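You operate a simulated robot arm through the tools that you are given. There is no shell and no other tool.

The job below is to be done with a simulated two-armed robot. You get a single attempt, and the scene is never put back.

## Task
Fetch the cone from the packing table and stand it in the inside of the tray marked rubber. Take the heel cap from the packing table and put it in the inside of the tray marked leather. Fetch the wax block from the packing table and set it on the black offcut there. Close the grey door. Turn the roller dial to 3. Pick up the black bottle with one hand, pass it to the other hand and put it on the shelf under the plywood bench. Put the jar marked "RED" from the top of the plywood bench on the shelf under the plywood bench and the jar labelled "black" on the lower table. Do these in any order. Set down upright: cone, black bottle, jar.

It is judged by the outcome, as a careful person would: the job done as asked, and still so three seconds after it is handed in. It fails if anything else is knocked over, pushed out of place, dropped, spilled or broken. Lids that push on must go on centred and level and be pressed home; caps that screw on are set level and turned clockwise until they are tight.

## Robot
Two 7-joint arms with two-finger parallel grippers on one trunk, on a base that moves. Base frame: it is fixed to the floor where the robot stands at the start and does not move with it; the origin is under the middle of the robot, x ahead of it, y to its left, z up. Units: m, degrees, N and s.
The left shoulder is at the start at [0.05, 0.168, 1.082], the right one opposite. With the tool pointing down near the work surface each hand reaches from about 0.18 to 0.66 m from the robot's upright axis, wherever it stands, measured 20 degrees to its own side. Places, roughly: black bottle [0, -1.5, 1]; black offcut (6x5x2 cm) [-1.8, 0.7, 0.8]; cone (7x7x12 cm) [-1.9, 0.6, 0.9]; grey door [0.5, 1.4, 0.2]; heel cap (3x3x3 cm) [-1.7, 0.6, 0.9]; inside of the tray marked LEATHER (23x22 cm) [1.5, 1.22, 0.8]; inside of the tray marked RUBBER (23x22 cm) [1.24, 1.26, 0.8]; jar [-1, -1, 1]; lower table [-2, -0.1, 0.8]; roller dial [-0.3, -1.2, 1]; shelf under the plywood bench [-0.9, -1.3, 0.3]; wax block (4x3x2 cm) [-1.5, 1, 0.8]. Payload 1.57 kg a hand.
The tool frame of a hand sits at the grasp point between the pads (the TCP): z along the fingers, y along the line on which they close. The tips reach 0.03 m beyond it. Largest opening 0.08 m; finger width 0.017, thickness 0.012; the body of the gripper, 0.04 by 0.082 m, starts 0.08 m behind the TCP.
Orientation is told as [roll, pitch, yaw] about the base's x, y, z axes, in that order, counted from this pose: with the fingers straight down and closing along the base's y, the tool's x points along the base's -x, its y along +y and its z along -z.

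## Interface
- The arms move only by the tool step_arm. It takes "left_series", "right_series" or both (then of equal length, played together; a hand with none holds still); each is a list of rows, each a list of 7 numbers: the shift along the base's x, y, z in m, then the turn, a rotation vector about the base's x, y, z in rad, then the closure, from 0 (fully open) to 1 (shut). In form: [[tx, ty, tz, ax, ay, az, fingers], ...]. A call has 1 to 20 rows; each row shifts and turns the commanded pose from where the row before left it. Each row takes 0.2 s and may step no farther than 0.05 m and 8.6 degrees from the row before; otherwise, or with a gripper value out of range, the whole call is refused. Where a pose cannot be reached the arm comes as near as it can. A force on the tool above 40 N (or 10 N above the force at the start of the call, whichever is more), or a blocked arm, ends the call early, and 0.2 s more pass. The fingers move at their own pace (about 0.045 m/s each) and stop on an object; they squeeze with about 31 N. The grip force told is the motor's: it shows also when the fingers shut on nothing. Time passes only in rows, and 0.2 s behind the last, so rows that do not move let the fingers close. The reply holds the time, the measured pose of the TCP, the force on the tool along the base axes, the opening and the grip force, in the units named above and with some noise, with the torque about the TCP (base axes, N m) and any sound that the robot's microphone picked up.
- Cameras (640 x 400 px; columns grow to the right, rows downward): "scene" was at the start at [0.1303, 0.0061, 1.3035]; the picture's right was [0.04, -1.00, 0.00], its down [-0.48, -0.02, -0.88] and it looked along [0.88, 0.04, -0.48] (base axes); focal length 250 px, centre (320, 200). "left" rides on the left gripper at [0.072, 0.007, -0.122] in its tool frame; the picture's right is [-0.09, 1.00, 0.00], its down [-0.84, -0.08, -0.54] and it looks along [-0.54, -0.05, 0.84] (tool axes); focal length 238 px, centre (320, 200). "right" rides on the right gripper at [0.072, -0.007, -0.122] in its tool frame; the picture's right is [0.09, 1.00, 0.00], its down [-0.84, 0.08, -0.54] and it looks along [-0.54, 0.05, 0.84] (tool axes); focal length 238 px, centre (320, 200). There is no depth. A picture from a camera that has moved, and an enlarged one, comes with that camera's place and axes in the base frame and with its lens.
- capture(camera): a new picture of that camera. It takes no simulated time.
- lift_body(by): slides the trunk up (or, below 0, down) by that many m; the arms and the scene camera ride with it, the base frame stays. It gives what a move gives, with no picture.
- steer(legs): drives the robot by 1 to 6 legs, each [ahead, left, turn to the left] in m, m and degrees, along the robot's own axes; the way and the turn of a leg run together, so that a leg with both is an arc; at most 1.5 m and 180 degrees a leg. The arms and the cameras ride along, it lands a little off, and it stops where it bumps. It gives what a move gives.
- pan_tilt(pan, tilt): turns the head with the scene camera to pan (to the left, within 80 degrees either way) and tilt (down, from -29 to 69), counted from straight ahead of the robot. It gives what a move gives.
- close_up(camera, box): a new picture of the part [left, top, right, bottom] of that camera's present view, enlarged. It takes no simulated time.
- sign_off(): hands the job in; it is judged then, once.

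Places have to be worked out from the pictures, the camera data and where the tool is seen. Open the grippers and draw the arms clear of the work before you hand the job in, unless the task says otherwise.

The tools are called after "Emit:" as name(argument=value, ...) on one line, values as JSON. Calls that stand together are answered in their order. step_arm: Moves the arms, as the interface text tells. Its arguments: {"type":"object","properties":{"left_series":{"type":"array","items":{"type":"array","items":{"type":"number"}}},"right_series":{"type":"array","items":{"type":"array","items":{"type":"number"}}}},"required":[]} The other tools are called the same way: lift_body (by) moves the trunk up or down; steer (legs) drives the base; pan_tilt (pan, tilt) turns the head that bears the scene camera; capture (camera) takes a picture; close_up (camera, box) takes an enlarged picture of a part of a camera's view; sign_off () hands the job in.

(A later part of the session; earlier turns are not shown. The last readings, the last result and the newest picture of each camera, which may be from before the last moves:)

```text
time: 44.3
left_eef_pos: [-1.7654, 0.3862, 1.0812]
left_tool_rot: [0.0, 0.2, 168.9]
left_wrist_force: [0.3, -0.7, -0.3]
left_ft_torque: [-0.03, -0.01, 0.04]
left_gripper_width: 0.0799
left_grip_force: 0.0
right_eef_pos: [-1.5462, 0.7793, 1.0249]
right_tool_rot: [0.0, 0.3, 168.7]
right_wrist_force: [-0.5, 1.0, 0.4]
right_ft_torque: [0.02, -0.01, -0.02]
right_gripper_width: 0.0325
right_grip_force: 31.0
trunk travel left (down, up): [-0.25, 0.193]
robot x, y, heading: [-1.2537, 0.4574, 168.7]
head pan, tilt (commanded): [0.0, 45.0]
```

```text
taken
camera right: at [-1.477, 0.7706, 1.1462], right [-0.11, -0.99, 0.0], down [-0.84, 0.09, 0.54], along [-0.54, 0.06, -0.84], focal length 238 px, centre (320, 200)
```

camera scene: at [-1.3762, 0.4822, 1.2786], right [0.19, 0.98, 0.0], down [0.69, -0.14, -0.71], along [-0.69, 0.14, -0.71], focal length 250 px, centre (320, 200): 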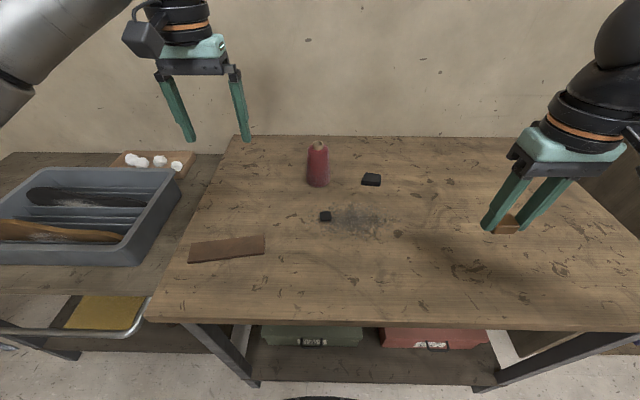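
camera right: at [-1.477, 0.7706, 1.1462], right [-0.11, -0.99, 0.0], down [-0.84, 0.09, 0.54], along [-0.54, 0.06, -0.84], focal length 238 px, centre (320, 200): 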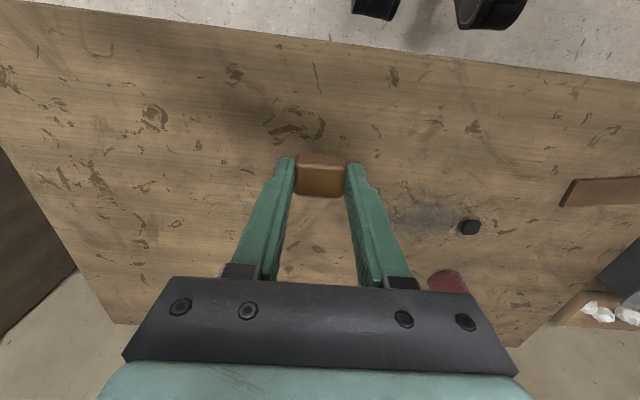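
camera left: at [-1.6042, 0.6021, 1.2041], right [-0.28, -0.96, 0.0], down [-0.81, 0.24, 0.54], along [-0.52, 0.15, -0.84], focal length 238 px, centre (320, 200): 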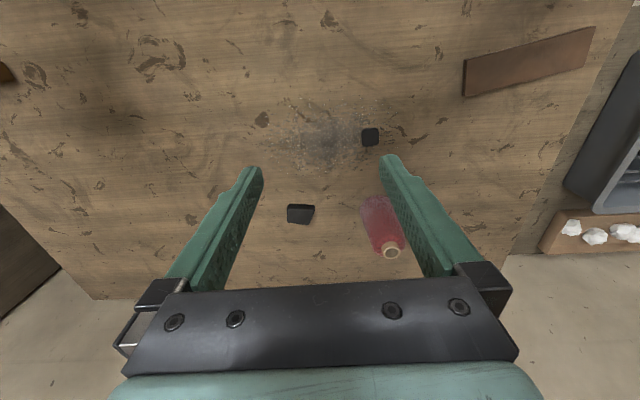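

One row was too long, so nothing moved; I resend with shorter rows.

Emit:
step_arm(right_series=[[-0.042, -0.0098, 0, 0, 0, 0, 1], [-0.042, -0.0098, 0, 0, 0, 0, 1], [-0.042, -0.0098, 0, 0, 0, 0, 1], [-0.042, -0.0098, 0, 0, 0, 0, 1], [-0.042, -0.0098, 0, 0, 0, 0, 1], [-0.042, -0.0098, 0, 0, 0, 0, 1], [-0.042, -0.0098, 0, 0, 0, 0, 1], [0, 0, -0.03, 0, 0, 0, 1], [0, 0, -0.04, 0, 0, 0, 1], [0, 0, 0, 0, 0, 0, 1]])

Emit:
capture(camera="scene")

Emit:
capture(camera="right")

```text
time: 46.5
left_eef_pos: [-1.765, 0.3868, 1.0807]
left_tool_rot: [0.1, 0.2, 168.9]
left_wrist_force: [0.5, -0.1, 0.8]
left_ft_torque: [0.0, 0.01, 0.03]
left_gripper_width: 0.0801
left_grip_force: 0.0
right_eef_pos: [-1.8192, 0.7148, 0.9537]
right_tool_rot: [0.0, 0.1, 168.7]
right_wrist_force: [0.0, -0.1, -0.2]
right_ft_torque: [0.01, 0.01, -0.01]
right_gripper_width: 0.0325
right_grip_force: 30.8
right hand out of reach, approached as far as the arm can: row 7
trunk travel left (down, up): [-0.25, 0.193]
robot x, y, heading: [-1.2531, 0.4532, 169.2]
head pan, tilt (commanded): [0.0, 45.0]
```

```text
taken
camera scene: at [-1.3754, 0.4817, 1.2788], right [0.19, 0.98, 0.0], down [0.69, -0.14, -0.71], along [-0.69, 0.14, -0.71], focal length 250 px, centre (320, 200)
```

scene: 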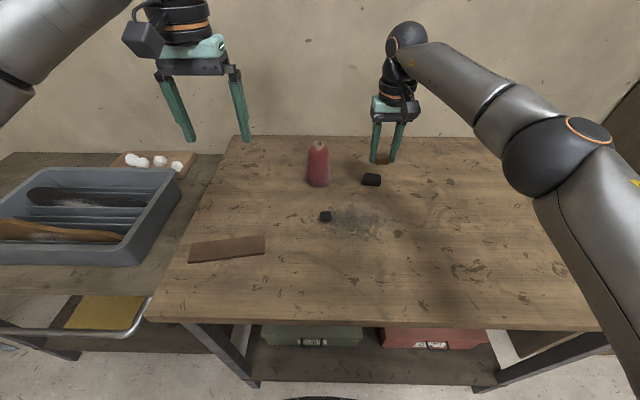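

```text
taken
camera right: at [-1.749, 0.7073, 1.0761], right [-0.1, -0.99, 0.0], down [-0.84, 0.09, 0.54], along [-0.54, 0.06, -0.84], focal length 238 px, centre (320, 200)
```

right: 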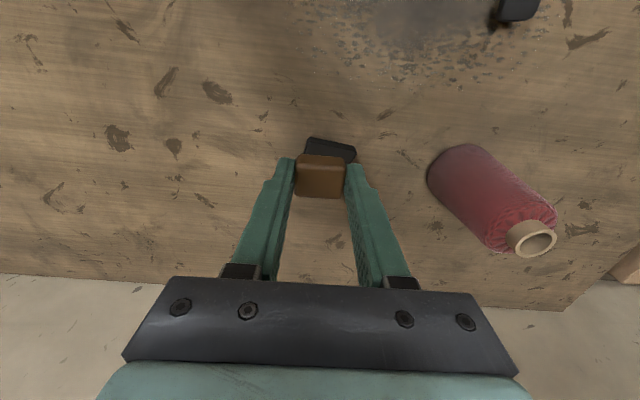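

The right arm ran out of reach 2 cm short. Turning the robot to its left brings the right shoulder closer, so I raise and retract the hand, then turn 30° left in place.

Emit:
step_arm(right_series=[[0, 0, 0.045, 0, 0, 0, 1], [0, 0, 0.045, 0, 0, 0, 1], [0, 0, 0.045, 0, 0, 0, 1], [0.045, 0, 0, 0, 0, 0, 1], [0.045, 0, 0, 0, 0, 0, 1], [0.045, 0, 0, 0, 0, 0, 1], [0.045, 0, 0, 0, 0, 0, 1]])

Emit:
steer(legs=[[-0.02, 0, 0], [0, 0, 32]])

Emit:
capture(camera="scene")

```text
time: 48.1
left_eef_pos: [-1.7631, 0.3875, 1.0821]
left_tool_rot: [0.0, 0.0, 168.9]
left_wrist_force: [-0.2, 0.1, -0.6]
left_ft_torque: [-0.02, 0.02, 0.01]
left_gripper_width: 0.0799
left_grip_force: 0.1
right_eef_pos: [-1.6176, 0.7197, 1.0835]
right_tool_rot: [0.1, 0.2, 168.6]
right_wrist_force: [0.3, 0.4, -0.4]
right_ft_torque: [0.02, 0.0, 0.02]
right_gripper_width: 0.0325
right_grip_force: 31.5
right hand out of reach, approached as far as the arm can: row 2, 3
trunk travel left (down, up): [-0.25, 0.193]
robot x, y, heading: [-1.2515, 0.4569, 168.8]
head pan, tilt (commanded): [0.0, 45.0]
```

```text
time: 50.4
left_eef_pos: [-1.6297, 0.1226, 1.0809]
left_tool_rot: [0.0, 0.2, -158.8]
left_wrist_force: [0.0, 0.0, 0.4]
left_ft_torque: [-0.02, -0.02, 0.01]
left_gripper_width: 0.0801
left_grip_force: 0.1
right_eef_pos: [-1.6824, 0.4803, 1.0842]
right_tool_rot: [0.0, 0.2, -159.2]
right_wrist_force: [-0.8, -1.3, 0.1]
right_ft_torque: [-0.04, 0.03, 0.01]
right_gripper_width: 0.0321
right_grip_force: 31.0
trunk travel left (down, up): [-0.25, 0.193]
robot x, y, heading: [-1.2385, 0.4527, -158.7]
head pan, tilt (commanded): [0.0, 45.0]
```

```text
taken
camera scene: at [-1.3501, 0.411, 1.2788], right [-0.36, 0.93, 0.0], down [0.66, 0.25, -0.71], along [-0.66, -0.25, -0.71], focal length 250 px, centre (320, 200)
```

scene: 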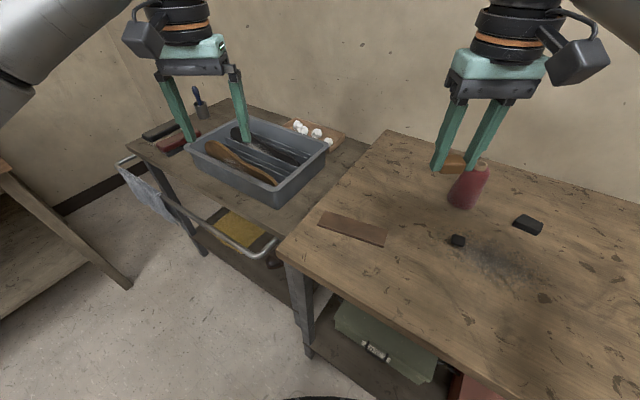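

Now the offcut is well within the right arm's reach. I move over it at carrying height, turning the hand back to the table's direction.

Emit:
step_arm(right_series=[[-0.0227, 0.033, 0, 0, 0, -0.08, 1], [-0.0227, 0.033, 0, 0, 0, -0.08, 1], [-0.0227, 0.033, 0, 0, 0, -0.08, 1], [-0.0227, 0.033, 0, 0, 0, -0.08, 1], [-0.0227, 0.033, 0, 0, 0, -0.08, 1], [-0.0227, 0.033, 0, 0, 0, -0.08, 1], [-0.0227, 0.033, 0, 0, 0, -0.08, 1], [0, 0, -0.045, 0, 0, 0, 1], [0, 0, -0.045, 0, 0, 0, 1], [0, 0, -0.03, 0, 0, 0, 1], [0, 0, 0, 0, 0, 0, 1]])

Emit:
capture(camera="scene")

Emit:
capture(camera="right")

```text
time: 52.8
left_eef_pos: [-1.63, 0.1231, 1.0811]
left_tool_rot: [0.1, 0.2, -159.0]
left_wrist_force: [-0.1, 0.1, -0.1]
left_ft_torque: [0.02, -0.01, -0.03]
left_gripper_width: 0.08
left_grip_force: 0.1
right_eef_pos: [-1.8442, 0.7111, 0.9635]
right_tool_rot: [0.0, 0.2, 168.8]
right_wrist_force: [0.0, -0.7, -0.3]
right_ft_torque: [-0.01, -0.01, 0.01]
right_gripper_width: 0.0322
right_grip_force: 31.1
trunk travel left (down, up): [-0.25, 0.193]
robot x, y, heading: [-1.2362, 0.451, -159.1]
head pan, tilt (commanded): [0.0, 45.0]
```

```text
taken
camera scene: at [-1.3501, 0.4111, 1.2788], right [-0.36, 0.93, 0.0], down [0.66, 0.25, -0.71], along [-0.66, -0.25, -0.71], focal length 250 px, centre (320, 200)
```

scene: 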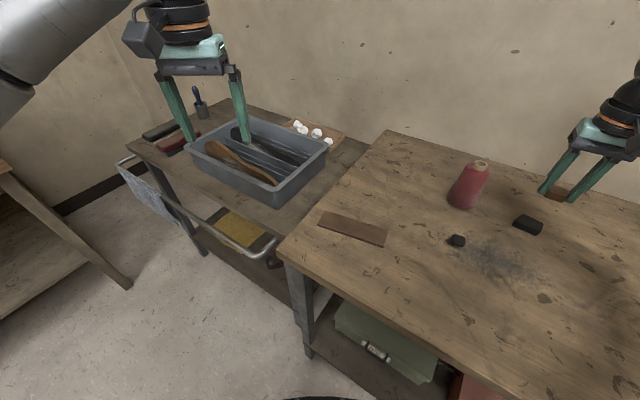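

```text
taken
camera right: at [-1.7726, 0.7029, 1.0863], right [-0.1, -0.99, 0.0], down [-0.84, 0.09, 0.54], along [-0.54, 0.06, -0.84], focal length 238 px, centre (320, 200)
```

right: 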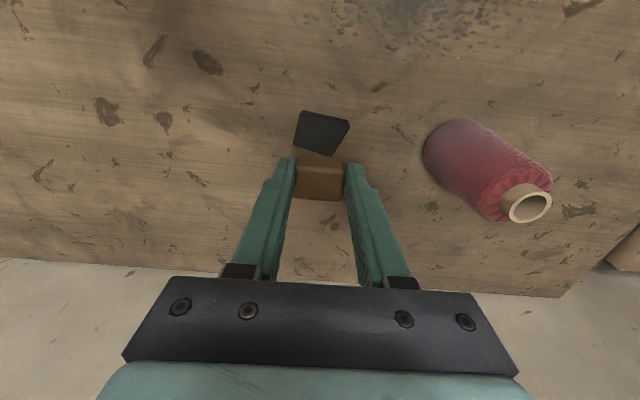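

The TCP is directly over the offcut's centre; the offcut is turned about 12° clockwise. I align, then lower toward contact (expected at TCP z≈0.893).

Emit:
step_arm(right_series=[[0, 0, -0.02, 0, 0, -0.1, 1], [0, 0, -0.02, 0, 0, -0.1, 1], [0, 0, -0.015, 0, 0, 0, 1], [0, 0, -0.008, 0, 0, 0, 1], [0, 0, 0, 0, 0, 0, 1]])

Emit:
capture(camera="right")

Emit:
close_up(camera="scene", box=[448, 110, 640, 230])

```text
time: 54.0
left_eef_pos: [-1.6298, 0.1223, 1.0802]
left_tool_rot: [0.0, 0.2, -159.0]
left_wrist_force: [-0.1, -0.2, -0.8]
left_ft_torque: [0.0, -0.01, 0.06]
left_gripper_width: 0.0802
left_grip_force: 0.0
right_eef_pos: [-1.8426, 0.712, 0.9001]
right_tool_rot: [-0.1, 0.2, 157.4]
right_wrist_force: [-0.4, -0.4, 0.7]
right_ft_torque: [0.04, -0.01, -0.02]
right_gripper_width: 0.0322
right_grip_force: 30.3
trunk travel left (down, up): [-0.25, 0.193]
robot x, y, heading: [-1.2383, 0.4547, -159.0]
head pan, tilt (commanded): [0.0, 45.0]
```

```text
taken
camera right: at [-1.7754, 0.689, 1.0228], right [-0.3, -0.95, 0.0], down [-0.8, 0.25, 0.54], along [-0.52, 0.16, -0.84], focal length 238 px, centre (320, 200)
```

right: 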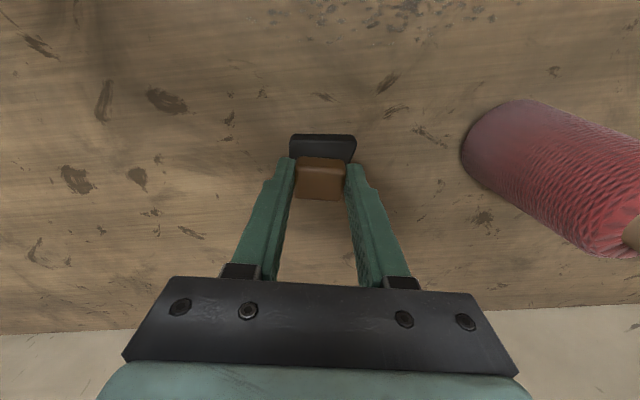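

```text
3.33 times, centred on (544, 170) of scene
camera zoom: at [-1.3501, 0.4111, 1.2788], right [-0.36, 0.93, 0.0], down [0.66, 0.25, -0.71], along [-0.66, -0.25, -0.71], focal length 834 px, centre (-427, 300)
```

zoom: 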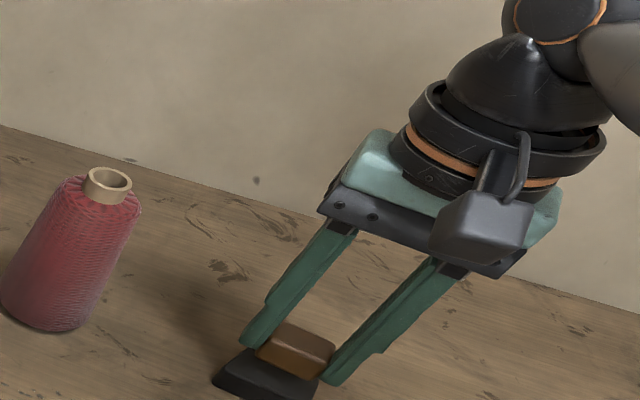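

Centred within a few mm and aligned. I lower in small steps to feel contact.

Emit:
step_arm(right_series=[[0, 0, -0.002, 0, 0, 0, 1], [0, 0, -0.002, 0, 0, 0, 1], [0, 0, -0.002, 0, 0, 0, 1], [0, 0, 0, 0, 0, 0, 1]])

Emit:
close_up(camera="scene", box=[496, 160, 592, 220])

```text
time: 55.0
left_eef_pos: [-1.6297, 0.1226, 1.0799]
left_tool_rot: [0.0, 0.3, -158.8]
left_wrist_force: [-0.4, -0.4, 0.1]
left_ft_torque: [0.0, 0.03, 0.0]
left_gripper_width: 0.0797
left_grip_force: 0.1
right_eef_pos: [-1.8416, 0.7109, 0.8952]
right_tool_rot: [0.0, 0.3, 157.3]
right_wrist_force: [-0.1, -0.2, 0.1]
right_ft_torque: [-0.01, 0.0, 0.02]
right_gripper_width: 0.0323
right_grip_force: 31.3
trunk travel left (down, up): [-0.25, 0.193]
robot x, y, heading: [-1.2343, 0.4543, -158.9]
head pan, tilt (commanded): [0.0, 45.0]
```

```text
6.67 times, centred on (544, 190) of scene
camera zoom: at [-1.3501, 0.4111, 1.2788], right [-0.36, 0.93, 0.0], down [0.66, 0.25, -0.71], along [-0.66, -0.25, -0.71], focal length 1668 px, centre (-1173, 267)
```

zoom: 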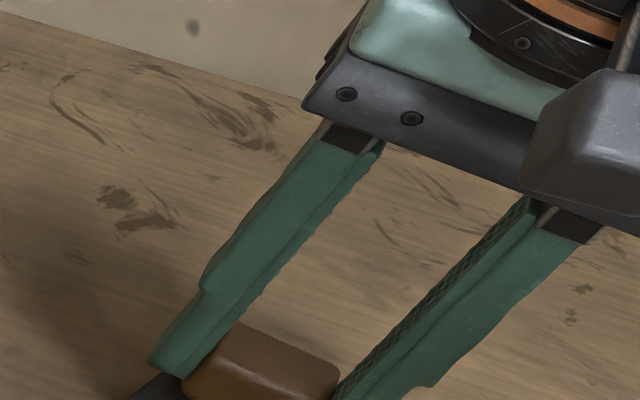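

No contact force yet; I continue lowering by a few millimetres.

Emit:
step_arm(right_series=[[0, 0, -0.0015, 0, 0, 0, 1], [0, 0, -0.0015, 0, 0, 0, 1], [0, 0, 0, 0, 0, 0, 1]])

Emit:
close_up(camera="scene", box=[480, 170, 592, 240])

```text
time: 55.8
left_eef_pos: [-1.6283, 0.1215, 1.0814]
left_tool_rot: [0.0, 0.2, -158.9]
left_wrist_force: [-0.3, -0.5, -0.4]
left_ft_torque: [-0.01, -0.02, -0.01]
left_gripper_width: 0.08
left_grip_force: 0.0
right_eef_pos: [-1.842, 0.7111, 0.8928]
right_tool_rot: [-0.1, 0.2, 157.5]
right_wrist_force: [0.7, 0.1, -0.5]
right_ft_torque: [-0.03, 0.02, -0.01]
right_gripper_width: 0.0324
right_grip_force: 31.1
trunk travel left (down, up): [-0.25, 0.193]
robot x, y, heading: [-1.2349, 0.4537, -158.9]
head pan, tilt (commanded): [0.0, 45.0]
```

```text
5.71 times, centred on (536, 205) of scene
camera zoom: at [-1.3501, 0.4111, 1.2788], right [-0.36, 0.93, 0.0], down [0.66, 0.25, -0.71], along [-0.66, -0.25, -0.71], focal length 1430 px, centre (-914, 171)
```

zoom: 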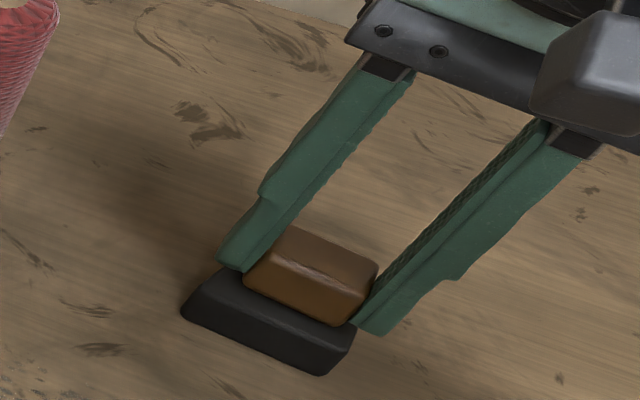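

It looks almost touching. I keep lowering gently until the force shows contact.

Emit:
step_arm(right_series=[[0, 0, -0.0015, 0, 0, 0, 1], [0, 0, -0.0015, 0, 0, 0, 1], [0, 0, 0, 0, 0, 0, 1]])

```text
time: 56.6
left_eef_pos: [-1.6293, 0.1223, 1.0807]
left_tool_rot: [0.0, 0.0, -159.0]
left_wrist_force: [-0.2, -0.4, -0.4]
left_ft_torque: [0.01, -0.01, 0.01]
left_gripper_width: 0.0801
left_grip_force: 0.0
right_eef_pos: [-1.8407, 0.7117, 0.8911]
right_tool_rot: [0.1, 0.1, 157.4]
right_wrist_force: [-1.2, 0.9, 7.4]
right_ft_torque: [0.02, 0.05, 0.0]
right_gripper_width: 0.0324
right_grip_force: 30.5
trunk travel left (down, up): [-0.25, 0.193]
robot x, y, heading: [-1.2352, 0.4511, -159.0]
head pan, tilt (commanded): [0.0, 45.0]
```

Contact at 7 N. I open the fingers and lift straight up.

Emit:
step_arm(right_series=[[0, 0, 0.0005, 0, 0, 0, 0.5], [0, 0, 0, 0, 0, 0, 0.3], [0, 0, 0, 0, 0, 0, 0.1], [0, 0, 0, 0, 0, 0, 0], [0, 0, 0, 0, 0, 0, 0], [0, 0, 0.02, 0, 0, 0, 0], [0, 0, 0.03, 0, 0, 0, 0], [0, 0, 0.04, 0, 0, 0, 0], [0, 0, 0.04, 0, 0, 0, 0]])

Emit:
capture(camera="right")

Emit:
close_up(camera="scene", box=[416, 130, 640, 270])

```text
time: 58.6
left_eef_pos: [-1.6291, 0.1211, 1.0811]
left_tool_rot: [0.0, 0.1, -158.9]
left_wrist_force: [-0.1, -0.1, -0.4]
left_ft_torque: [0.03, 0.02, 0.01]
left_gripper_width: 0.0801
left_grip_force: 0.1
right_eef_pos: [-1.8399, 0.7119, 1.019]
right_tool_rot: [0.0, 0.2, 157.4]
right_wrist_force: [-0.2, -0.3, 0.1]
right_ft_torque: [0.02, 0.02, -0.03]
right_gripper_width: 0.0799
right_grip_force: 0.0
trunk travel left (down, up): [-0.25, 0.193]
robot x, y, heading: [-1.234, 0.4541, -158.9]
head pan, tilt (commanded): [0.0, 45.0]
```

```text
taken
camera right: at [-1.7734, 0.6897, 1.1417], right [-0.3, -0.95, 0.0], down [-0.8, 0.25, 0.54], along [-0.51, 0.16, -0.84], focal length 238 px, centre (320, 200)
```

right: 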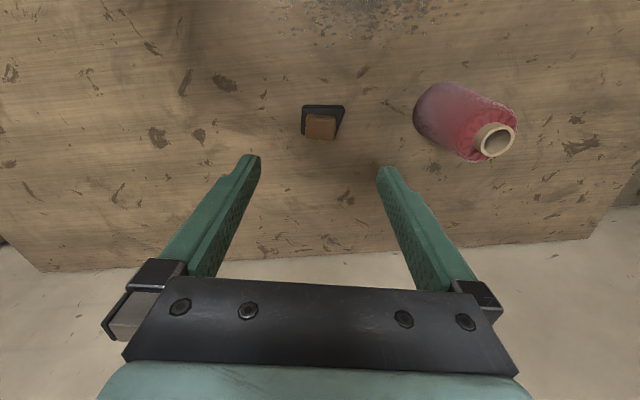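

```text
2.86 times, centred on (528, 200) of scene
camera zoom: at [-1.3496, 0.4109, 1.2788], right [-0.36, 0.93, 0.0], down [0.66, 0.25, -0.71], along [-0.66, -0.25, -0.71], focal length 715 px, centre (-274, 200)
```

zoom: 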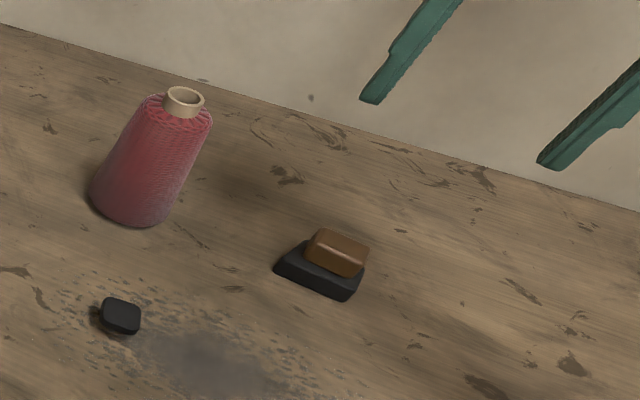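

The wax rests on the offcut; I zoom to check that it's well supported.

Emit:
close_up(camera="right", box=[272, 90, 368, 150])

Emit:
close_up(camera="scene", box=[496, 200, 560, 240])

```text
6.67 times, centred on (320, 120) of right
camera zoom: at [-1.7734, 0.6897, 1.1417], right [-0.3, -0.95, 0.0], down [-0.8, 0.25, 0.54], along [-0.51, 0.16, -0.84], focal length 1589 px, centre (320, 733)
```

zoom: 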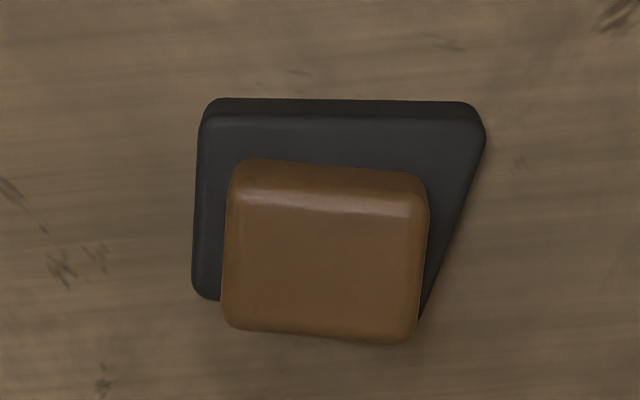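

```text
10.00 times, centred on (528, 220) of scene
camera zoom: at [-1.3496, 0.4109, 1.2788], right [-0.36, 0.93, 0.0], down [0.66, 0.25, -0.71], along [-0.66, -0.25, -0.71], focal length 2502 px, centre (-1760, 0)
```

zoom: 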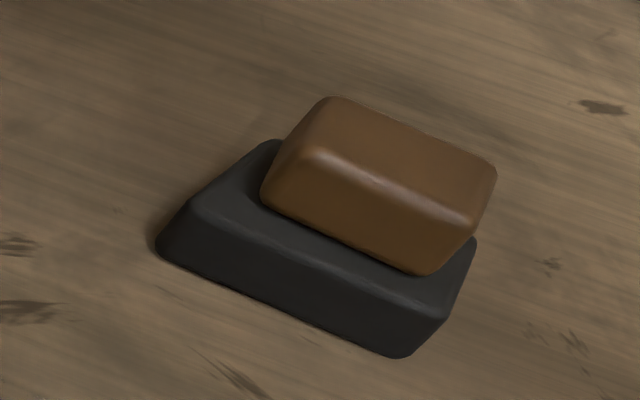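

The wax sits fully supported on the offcut. Next is the heel cap at ≈(-1.732, 0.565) with the right hand.

Emit:
step_arm(right_series=[[0.027, -0.0367, 0, 0, 0, 0.05, 0], [0.027, -0.0367, 0, 0, 0, 0.05, 0], [0.027, -0.0367, 0, 0, 0, 0.05, 0], [0.027, -0.0367, 0, 0, 0, 0.05, 0], [0, 0, -0.045, 0, 0, 0, 0], [0, 0, -0.035, 0, 0, 0, 0], [0, 0, 0, 0, 0, 0, 0]])

Emit:
capture(camera="right")

Emit:
close_up(camera="scene", box=[400, 150, 560, 250])

```text
time: 60.2
left_eef_pos: [-1.6307, 0.1228, 1.081]
left_tool_rot: [0.0, 0.2, -158.9]
left_wrist_force: [0.2, 0.1, 0.0]
left_ft_torque: [-0.01, 0.01, 0.01]
left_gripper_width: 0.08
left_grip_force: 0.0
right_eef_pos: [-1.7331, 0.5651, 0.937]
right_tool_rot: [0.0, 0.2, 168.8]
right_wrist_force: [0.4, 0.5, -0.3]
right_ft_torque: [-0.01, 0.0, -0.02]
right_gripper_width: 0.0801
right_grip_force: 0.1
trunk travel left (down, up): [-0.25, 0.193]
robot x, y, heading: [-1.2363, 0.4492, -159.0]
head pan, tilt (commanded): [0.0, 45.0]
```

```text
taken
camera right: at [-1.6636, 0.5567, 1.0602], right [-0.1, -0.99, 0.0], down [-0.84, 0.09, 0.54], along [-0.54, 0.06, -0.84], focal length 238 px, centre (320, 200)
```

right: 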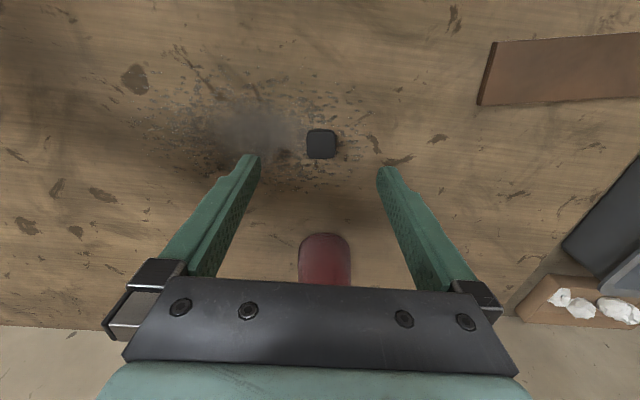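

```text
4.00 times, centred on (480, 200) of scene
camera zoom: at [-1.3501, 0.4111, 1.2788], right [-0.36, 0.93, 0.0], down [0.66, 0.25, -0.71], along [-0.66, -0.25, -0.71], focal length 1001 px, centre (-320, 200)
```

zoom: 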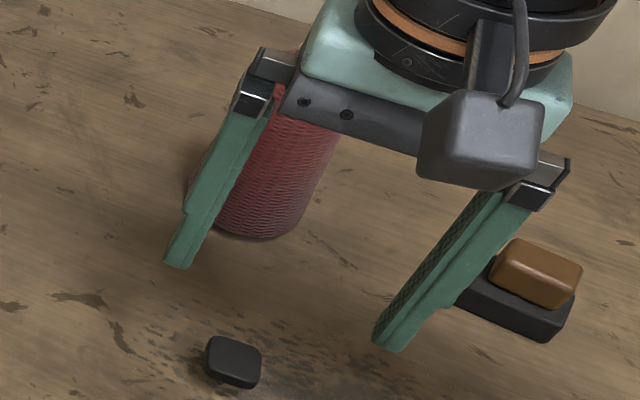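

The cap is centred and aligned under the hand. I descend and close.

Emit:
step_arm(right_series=[[0, 0, -0.03, 0, 0, 0, 0], [0, 0, -0.02, 0, 0, 0, 0], [0, 0, -0.01, 0, 0, 0, 0], [0, 0, -0.003, 0, 0, 0, 0], [0, 0, 0, 0, 0, 0, 0]])

Emit:
capture(camera="right")

```text
time: 61.4
left_eef_pos: [-1.6306, 0.123, 1.0808]
left_tool_rot: [-0.1, 0.2, -158.8]
left_wrist_force: [-0.6, 0.2, -0.1]
left_ft_torque: [0.0, 0.01, -0.01]
left_gripper_width: 0.0802
left_grip_force: 0.0
right_eef_pos: [-1.733, 0.5638, 0.8749]
right_tool_rot: [-0.1, 0.1, 168.8]
right_wrist_force: [0.1, -0.6, 0.2]
right_ft_torque: [-0.01, 0.01, 0.01]
right_gripper_width: 0.0801
right_grip_force: 0.0
trunk travel left (down, up): [-0.25, 0.193]
robot x, y, heading: [-1.2338, 0.4523, -159.1]
head pan, tilt (commanded): [0.0, 45.0]
```

```text
taken
camera right: at [-1.6635, 0.5569, 0.9982], right [-0.1, -0.99, 0.0], down [-0.84, 0.09, 0.54], along [-0.54, 0.06, -0.84], focal length 238 px, centre (320, 200)
```

right: 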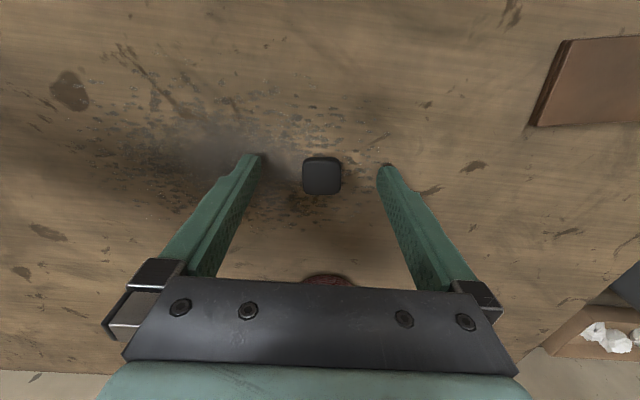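

Well aligned. I close on the heel cap.

Emit:
step_arm(right_series=[[0, 0, 0, 0, 0, 0, 1], [0, 0, 0, 0, 0, 0, 1], [0, 0, 0, 0, 0, 0, 1], [0, 0, 0, 0, 0, 0, 1], [0, 0, 0, 0, 0, 0, 1]])

Emit:
capture(camera="right")

```text
time: 62.6
left_eef_pos: [-1.6296, 0.122, 1.0809]
left_tool_rot: [-0.1, 0.2, -158.9]
left_wrist_force: [-0.4, 0.4, 0.7]
left_ft_torque: [0.03, -0.01, 0.0]
left_gripper_width: 0.0803
left_grip_force: 0.1
right_eef_pos: [-1.7339, 0.5638, 0.8759]
right_tool_rot: [0.0, 0.0, 168.8]
right_wrist_force: [0.6, 0.5, 0.6]
right_ft_torque: [0.03, -0.02, 0.0]
right_gripper_width: 0.0228
right_grip_force: 28.8
trunk travel left (down, up): [-0.25, 0.193]
robot x, y, heading: [-1.2349, 0.4522, -159.0]
head pan, tilt (commanded): [0.0, 45.0]
```

```text
taken
camera right: at [-1.6635, 0.5568, 0.9983], right [-0.1, -0.99, 0.0], down [-0.84, 0.09, 0.54], along [-0.54, 0.06, -0.84], focal length 238 px, centre (320, 200)
```

right: 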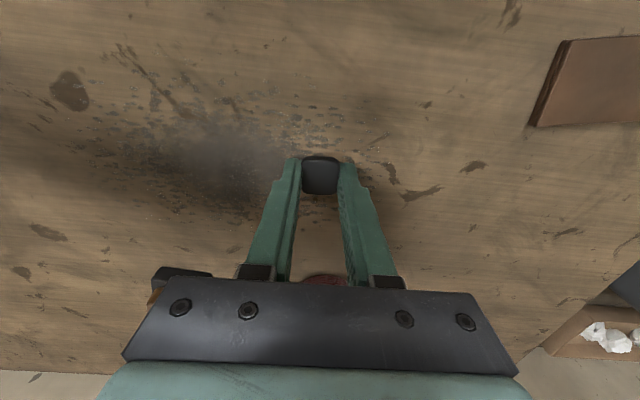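

Gripped (2.3 cm). I lift, draw the right hand back, and then turn the robot right 60° so that the left hand can reach the cone well.

Emit:
step_arm(right_series=[[0, 0, 0.02, 0, 0, 0, 1], [0, 0, 0.04, 0, 0, 0, 1], [0, 0, 0.045, 0, 0, 0, 1], [0, 0, 0.045, 0, 0, 0, 1], [0.045, 0, 0.01, 0, 0, 0, 1], [0.045, 0, 0.01, 0, 0, 0, 1], [0.045, 0, 0.01, 0, 0, 0, 1]])

Emit:
capture(camera="right")

Emit:
steer(legs=[[0, 0, -60]])

Emit:
capture(camera="scene")

Emit:
capture(camera="left")

```text
time: 64.2
left_eef_pos: [-1.6296, 0.1216, 1.082]
left_tool_rot: [0.0, 0.0, -158.9]
left_wrist_force: [0.0, 0.2, 0.7]
left_ft_torque: [0.0, 0.0, 0.03]
left_gripper_width: 0.0802
left_grip_force: 0.0
right_eef_pos: [-1.5977, 0.5649, 1.0567]
right_tool_rot: [0.0, 0.3, 168.8]
right_wrist_force: [0.0, 0.4, -0.6]
right_ft_torque: [0.02, 0.0, 0.03]
right_gripper_width: 0.0215
right_grip_force: 30.9
trunk travel left (down, up): [-0.25, 0.193]
robot x, y, heading: [-1.2371, 0.4535, -159.1]
head pan, tilt (commanded): [0.0, 45.0]
```

```text
taken
camera right: at [-1.5286, 0.5568, 1.1796], right [-0.1, -0.99, 0.0], down [-0.84, 0.09, 0.54], along [-0.54, 0.06, -0.84], focal length 238 px, centre (320, 200)
```

right: 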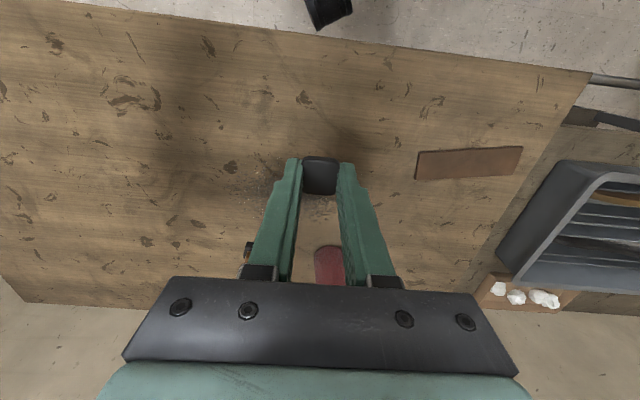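

```text
time: 67.3
left_eef_pos: [-1.7194, 0.6276, 1.0817]
left_tool_rot: [0.0, 0.2, 141.1]
left_wrist_force: [-1.2, 0.9, -0.1]
left_ft_torque: [0.0, 0.01, -0.01]
left_gripper_width: 0.08
left_grip_force: 0.0
right_eef_pos: [-1.3205, 0.8232, 1.0577]
right_tool_rot: [0.0, 0.1, 108.9]
right_wrist_force: [0.3, -1.1, 0.3]
right_ft_torque: [-0.04, -0.02, 0.03]
right_gripper_width: 0.022
right_grip_force: 30.4
trunk travel left (down, up): [-0.25, 0.193]
robot x, y, heading: [-1.2418, 0.4511, 141.2]
head pan, tilt (commanded): [0.0, 45.0]
```

```text
taken
camera scene: at [-1.3311, 0.531, 1.2788], right [0.63, 0.78, 0.0], down [0.55, -0.44, -0.71], along [-0.55, 0.44, -0.71], focal length 250 px, centre (320, 200)
```

scene: 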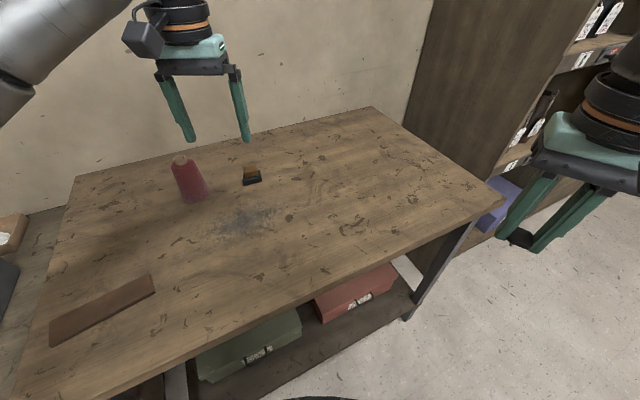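

```text
taken
camera left: at [-1.6668, 0.5778, 1.2032], right [-0.7, -0.72, 0.0], down [-0.6, 0.59, 0.54], along [-0.39, 0.38, -0.84], focal length 238 px, centre (320, 200)
```

left: 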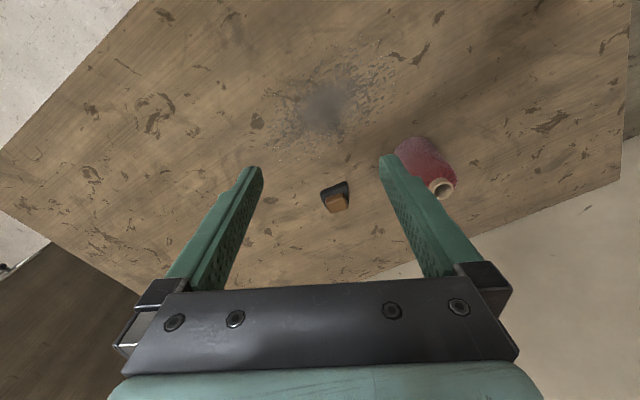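

The cone's axis is at ≈(-1.870, 0.574). I bring the open left hand over it and check alignment before going down.

Emit:
step_arm(left_series=[[-0.0377, -0.0134, 0, 0, 0, 0, 0], [-0.0377, -0.0134, 0, 0, 0, 0, 0], [-0.0377, -0.0134, 0, 0, 0, 0, 0], [-0.0377, -0.0134, 0, 0, 0, 0, 0], [0, 0, -0.03, 0, 0, 0, 0], [0, 0, -0.03, 0, 0, 0, 0], [0, 0, 0, 0, 0, 0, 0]])

Emit:
capture(camera="left")

Emit:
close_up(camera="scene", box=[80, 40, 336, 200])

```text
time: 68.9
left_eef_pos: [-1.8691, 0.5743, 1.02]
left_tool_rot: [0.0, 0.1, 141.1]
left_wrist_force: [0.0, -0.5, 0.1]
left_ft_torque: [0.03, 0.0, -0.04]
left_gripper_width: 0.08
left_grip_force: 0.1
right_eef_pos: [-1.3202, 0.823, 1.0571]
right_tool_rot: [0.0, 0.1, 108.8]
right_wrist_force: [-0.3, -0.6, 0.6]
right_ft_torque: [-0.01, 0.0, 0.03]
right_gripper_width: 0.022
right_grip_force: 31.0
trunk travel left (down, up): [-0.25, 0.193]
robot x, y, heading: [-1.2374, 0.4449, 141.1]
head pan, tilt (commanded): [0.0, 45.0]
```

```text
taken
camera left: at [-1.8171, 0.5241, 1.1422], right [-0.7, -0.72, 0.0], down [-0.6, 0.59, 0.54], along [-0.39, 0.38, -0.84], focal length 238 px, centre (320, 200)
```

left: 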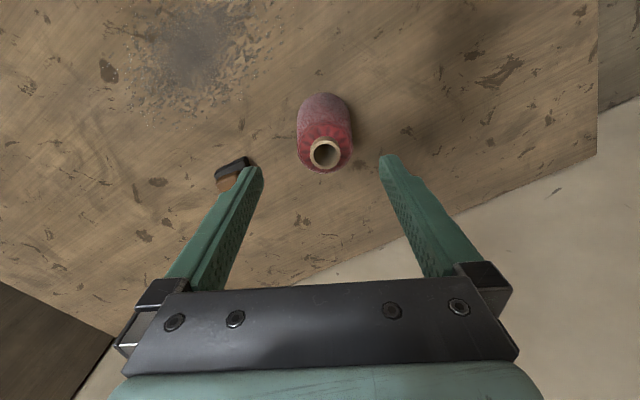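

```text
2.50 times, centred on (208, 120) of scene
camera zoom: at [-1.3311, 0.531, 1.2788], right [0.63, 0.78, 0.0], down [0.55, -0.44, -0.71], along [-0.55, 0.44, -0.71], focal length 626 px, centre (600, 400)
```

zoom: 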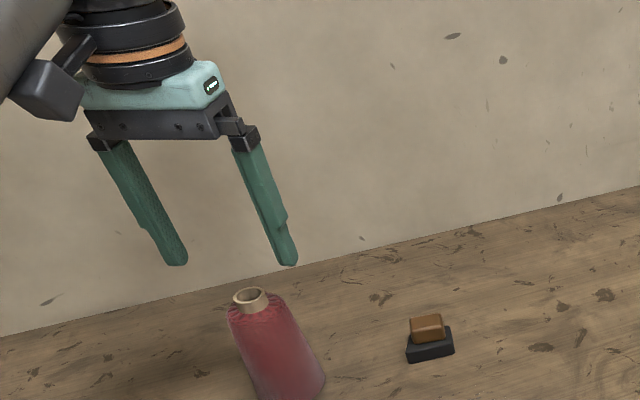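

The cone's core is nearly centred (4 mm off); I correct and descend around it.

Emit:
step_arm(left_series=[[-0.004, -0.002, 0, 0, 0, 0, 0], [0, 0, -0.04, 0, 0, 0, 0], [0, 0, -0.04, 0, 0, 0, 0], [0, 0, -0.025, 0, 0, 0, 0], [0, 0, 0, 0, 0, 0, 0]])

Emit:
capture(camera="left")

Emit:
close_up(camera="scene", box=[80, 80, 336, 240])

```text
time: 70.1
left_eef_pos: [-1.8725, 0.5737, 0.9149]
left_tool_rot: [0.0, 0.0, 141.2]
left_wrist_force: [-0.5, -0.2, 0.1]
left_ft_torque: [0.0, -0.02, -0.01]
left_gripper_width: 0.08
left_grip_force: 0.1
right_eef_pos: [-1.3212, 0.8232, 1.0572]
right_tool_rot: [0.1, 0.1, 108.7]
right_wrist_force: [0.2, -0.1, -0.1]
right_ft_torque: [0.0, 0.0, 0.04]
right_gripper_width: 0.022
right_grip_force: 31.0
trunk travel left (down, up): [-0.25, 0.193]
robot x, y, heading: [-1.2352, 0.4521, 141.0]
head pan, tilt (commanded): [0.0, 45.0]
```

```text
taken
camera left: at [-1.8216, 0.5229, 1.0373], right [-0.7, -0.72, 0.0], down [-0.6, 0.59, 0.54], along [-0.39, 0.38, -0.84], focal length 238 px, centre (320, 200)
```

left: 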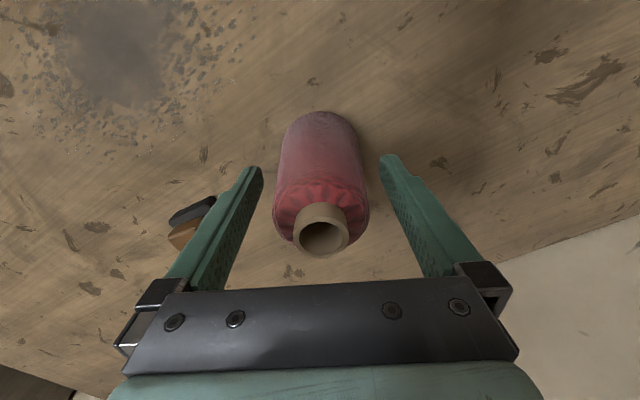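

```text
2.50 times, centred on (208, 160) of scene
camera zoom: at [-1.3312, 0.531, 1.2788], right [0.63, 0.78, 0.0], down [0.55, -0.44, -0.71], along [-0.55, 0.44, -0.71], focal length 626 px, centre (600, 300)
```

zoom: 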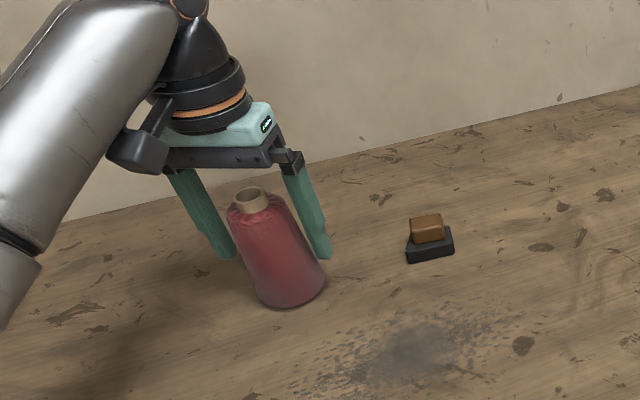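

The core ring lines up with the TCP axis. I close the left gripper on the cone.

Emit:
step_arm(left_series=[[0, 0, 0, 0, 0, 0, 1], [0, 0, 0, 0, 0, 0, 1], [0, 0, 0, 0, 0, 0, 1], [0, 0, 0, 0, 0, 0, 1]])

Emit:
capture(camera="left")

Emit:
close_up(camera="scene", box=[80, 80, 336, 240])

```text
time: 71.1
left_eef_pos: [-1.875, 0.5732, 0.9148]
left_tool_rot: [0.1, 0.1, 141.1]
left_wrist_force: [0.2, -1.5, 0.1]
left_ft_torque: [-0.04, 0.01, 0.01]
left_gripper_width: 0.0567
left_grip_force: 30.8
right_eef_pos: [-1.3199, 0.8226, 1.0574]
right_tool_rot: [-0.1, 0.2, 108.7]
right_wrist_force: [-0.4, 1.0, -0.6]
right_ft_torque: [0.01, -0.01, -0.01]
right_gripper_width: 0.0221
right_grip_force: 30.7
trunk travel left (down, up): [-0.25, 0.193]
robot x, y, heading: [-1.2361, 0.4513, 140.9]
head pan, tilt (commanded): [0.0, 45.0]
```

```text
taken
camera left: at [-1.8216, 0.5229, 1.0375], right [-0.7, -0.72, 0.0], down [-0.6, 0.59, 0.54], along [-0.39, 0.38, -0.84], focal length 238 px, centre (320, 200)
```

left: 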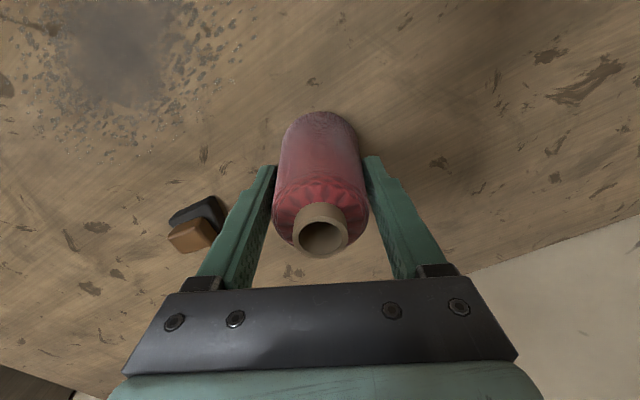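

```text
2.50 times, centred on (208, 160) of scene
camera zoom: at [-1.3312, 0.5309, 1.2788], right [0.63, 0.78, 0.0], down [0.55, -0.44, -0.71], along [-0.55, 0.44, -0.71], focal length 626 px, centre (600, 300)
```

zoom: 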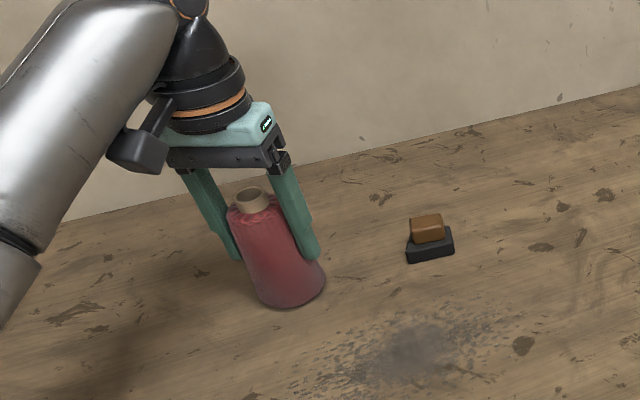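

Gripped with width 5.7 cm. I lift gently and check that the cone comes along without tilting.

Emit:
step_arm(left_series=[[0, 0, 0.01, 0, 0, 0, 1], [0, 0, 0.02, 0, 0, 0, 1], [0, 0, 0.03, 0, 0, 0, 1], [0, 0, 0.04, 0, 0, 0, 1], [0, 0, 0.04, 0, 0, 0, 1]])

Emit:
capture(camera="left")

Emit:
capture(camera="scene")

```text
time: 72.3
left_eef_pos: [-1.8738, 0.5744, 1.0583]
left_tool_rot: [0.1, 0.1, 141.1]
left_wrist_force: [0.2, 0.4, -1.9]
left_ft_torque: [0.03, -0.01, 0.02]
left_gripper_width: 0.0567
left_grip_force: 31.4
right_eef_pos: [-1.3203, 0.823, 1.0573]
right_tool_rot: [0.0, 0.2, 108.8]
right_wrist_force: [0.2, 0.0, 0.0]
right_ft_torque: [0.0, 0.01, 0.0]
right_gripper_width: 0.0222
right_grip_force: 30.6
trunk travel left (down, up): [-0.25, 0.193]
robot x, y, heading: [-1.2364, 0.4532, 140.9]
head pan, tilt (commanded): [0.0, 45.0]
```

```text
taken
camera left: at [-1.8211, 0.5237, 1.1797], right [-0.7, -0.72, 0.0], down [-0.6, 0.59, 0.54], along [-0.39, 0.38, -0.84], focal length 238 px, centre (320, 200)
```

left: 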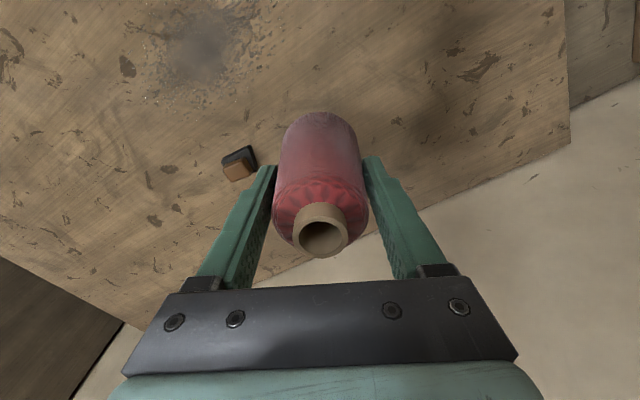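

```text
taken
camera scene: at [-1.3308, 0.5311, 1.2787], right [0.63, 0.78, 0.0], down [0.55, -0.44, -0.71], along [-0.55, 0.44, -0.71], focal length 250 px, centre (320, 200)
```

scene: 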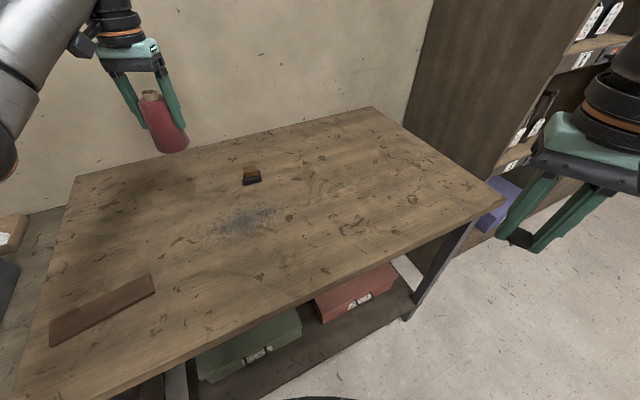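

The cone is held upright. I draw it in closer, back away from the table, and drive across the open floor to a spot south of the tray bench, keeping clear of the bin at about (0.66, 0.46).

Emit:
step_arm(left_series=[[0.029, -0.0235, 0.01, 0, 0, 0, 1], [0.029, -0.0235, 0.01, 0, 0, 0, 1], [0.029, -0.0235, 0.01, 0, 0, 0, 1], [0.029, -0.0235, 0.01, 0, 0, 0, 1]])

Emit:
steer(legs=[[-0.5, 0, 0], [0, 0, -141], [1.1, -0.25, 0], [1.1, 0, 0]])

Emit:
pan_tilt(pan=60, tilt=35)

Emit:
capture(camera="scene")

```text
time: 73.3
left_eef_pos: [-1.7574, 0.4784, 1.0964]
left_tool_rot: [0.0, 0.1, 141.1]
left_wrist_force: [0.1, -0.5, -1.4]
left_ft_torque: [-0.04, -0.01, -0.02]
left_gripper_width: 0.0566
left_grip_force: 30.5
right_eef_pos: [-1.3211, 0.8228, 1.0572]
right_tool_rot: [0.0, 0.2, 108.7]
right_wrist_force: [0.4, 0.2, -0.5]
right_ft_torque: [0.02, 0.04, 0.01]
right_gripper_width: 0.022
right_grip_force: 31.2
trunk travel left (down, up): [-0.25, 0.193]
robot x, y, heading: [-1.2374, 0.4553, 141.1]
head pan, tilt (commanded): [0.0, 45.0]
```

```text
time: 92.6
left_eef_pos: [1.7738, 0.1882, 1.0957]
left_tool_rot: [0.0, 0.2, -0.2]
left_wrist_force: [-0.6, -0.1, -2.5]
left_ft_torque: [0.0, 0.0, -0.04]
left_gripper_width: 0.0566
left_grip_force: 31.0
right_eef_pos: [1.6473, -0.3542, 1.0567]
right_tool_rot: [0.0, 0.2, -32.5]
right_wrist_force: [-0.7, 0.4, 0.4]
right_ft_torque: [0.0, -0.01, 0.0]
right_gripper_width: 0.022
right_grip_force: 31.1
trunk travel left (down, up): [-0.25, 0.193]
robot x, y, heading: [1.3498, -0.1171, -0.3]
head pan, tilt (commanded): [0.0, 45.0]
```

```text
time: 93.9
left_eef_pos: [1.7749, 0.1878, 1.0947]
left_tool_rot: [0.1, 0.2, -0.3]
left_wrist_force: [-1.0, -0.3, -2.1]
left_ft_torque: [-0.04, -0.02, 0.02]
left_gripper_width: 0.0564
left_grip_force: 30.8
right_eef_pos: [1.6469, -0.355, 1.0572]
right_tool_rot: [0.1, 0.2, -32.6]
right_wrist_force: [0.0, -0.9, -0.3]
right_ft_torque: [0.01, 0.0, -0.04]
right_gripper_width: 0.0221
right_grip_force: 30.7
trunk travel left (down, up): [-0.25, 0.193]
robot x, y, heading: [1.3463, -0.1139, -0.7]
head pan, tilt (commanded): [60.0, 35.0]
```

```text
taken
camera scene: at [1.4342, -0.0387, 1.2935], right [0.86, -0.51, 0.0], down [-0.29, -0.49, -0.82], along [0.41, 0.71, -0.57], focal length 250 px, centre (320, 200)
```

scene: 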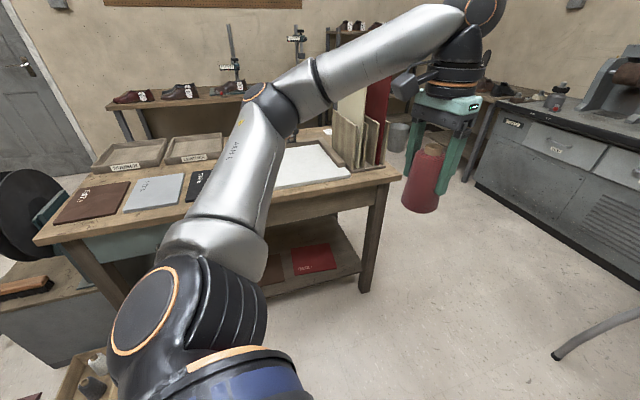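

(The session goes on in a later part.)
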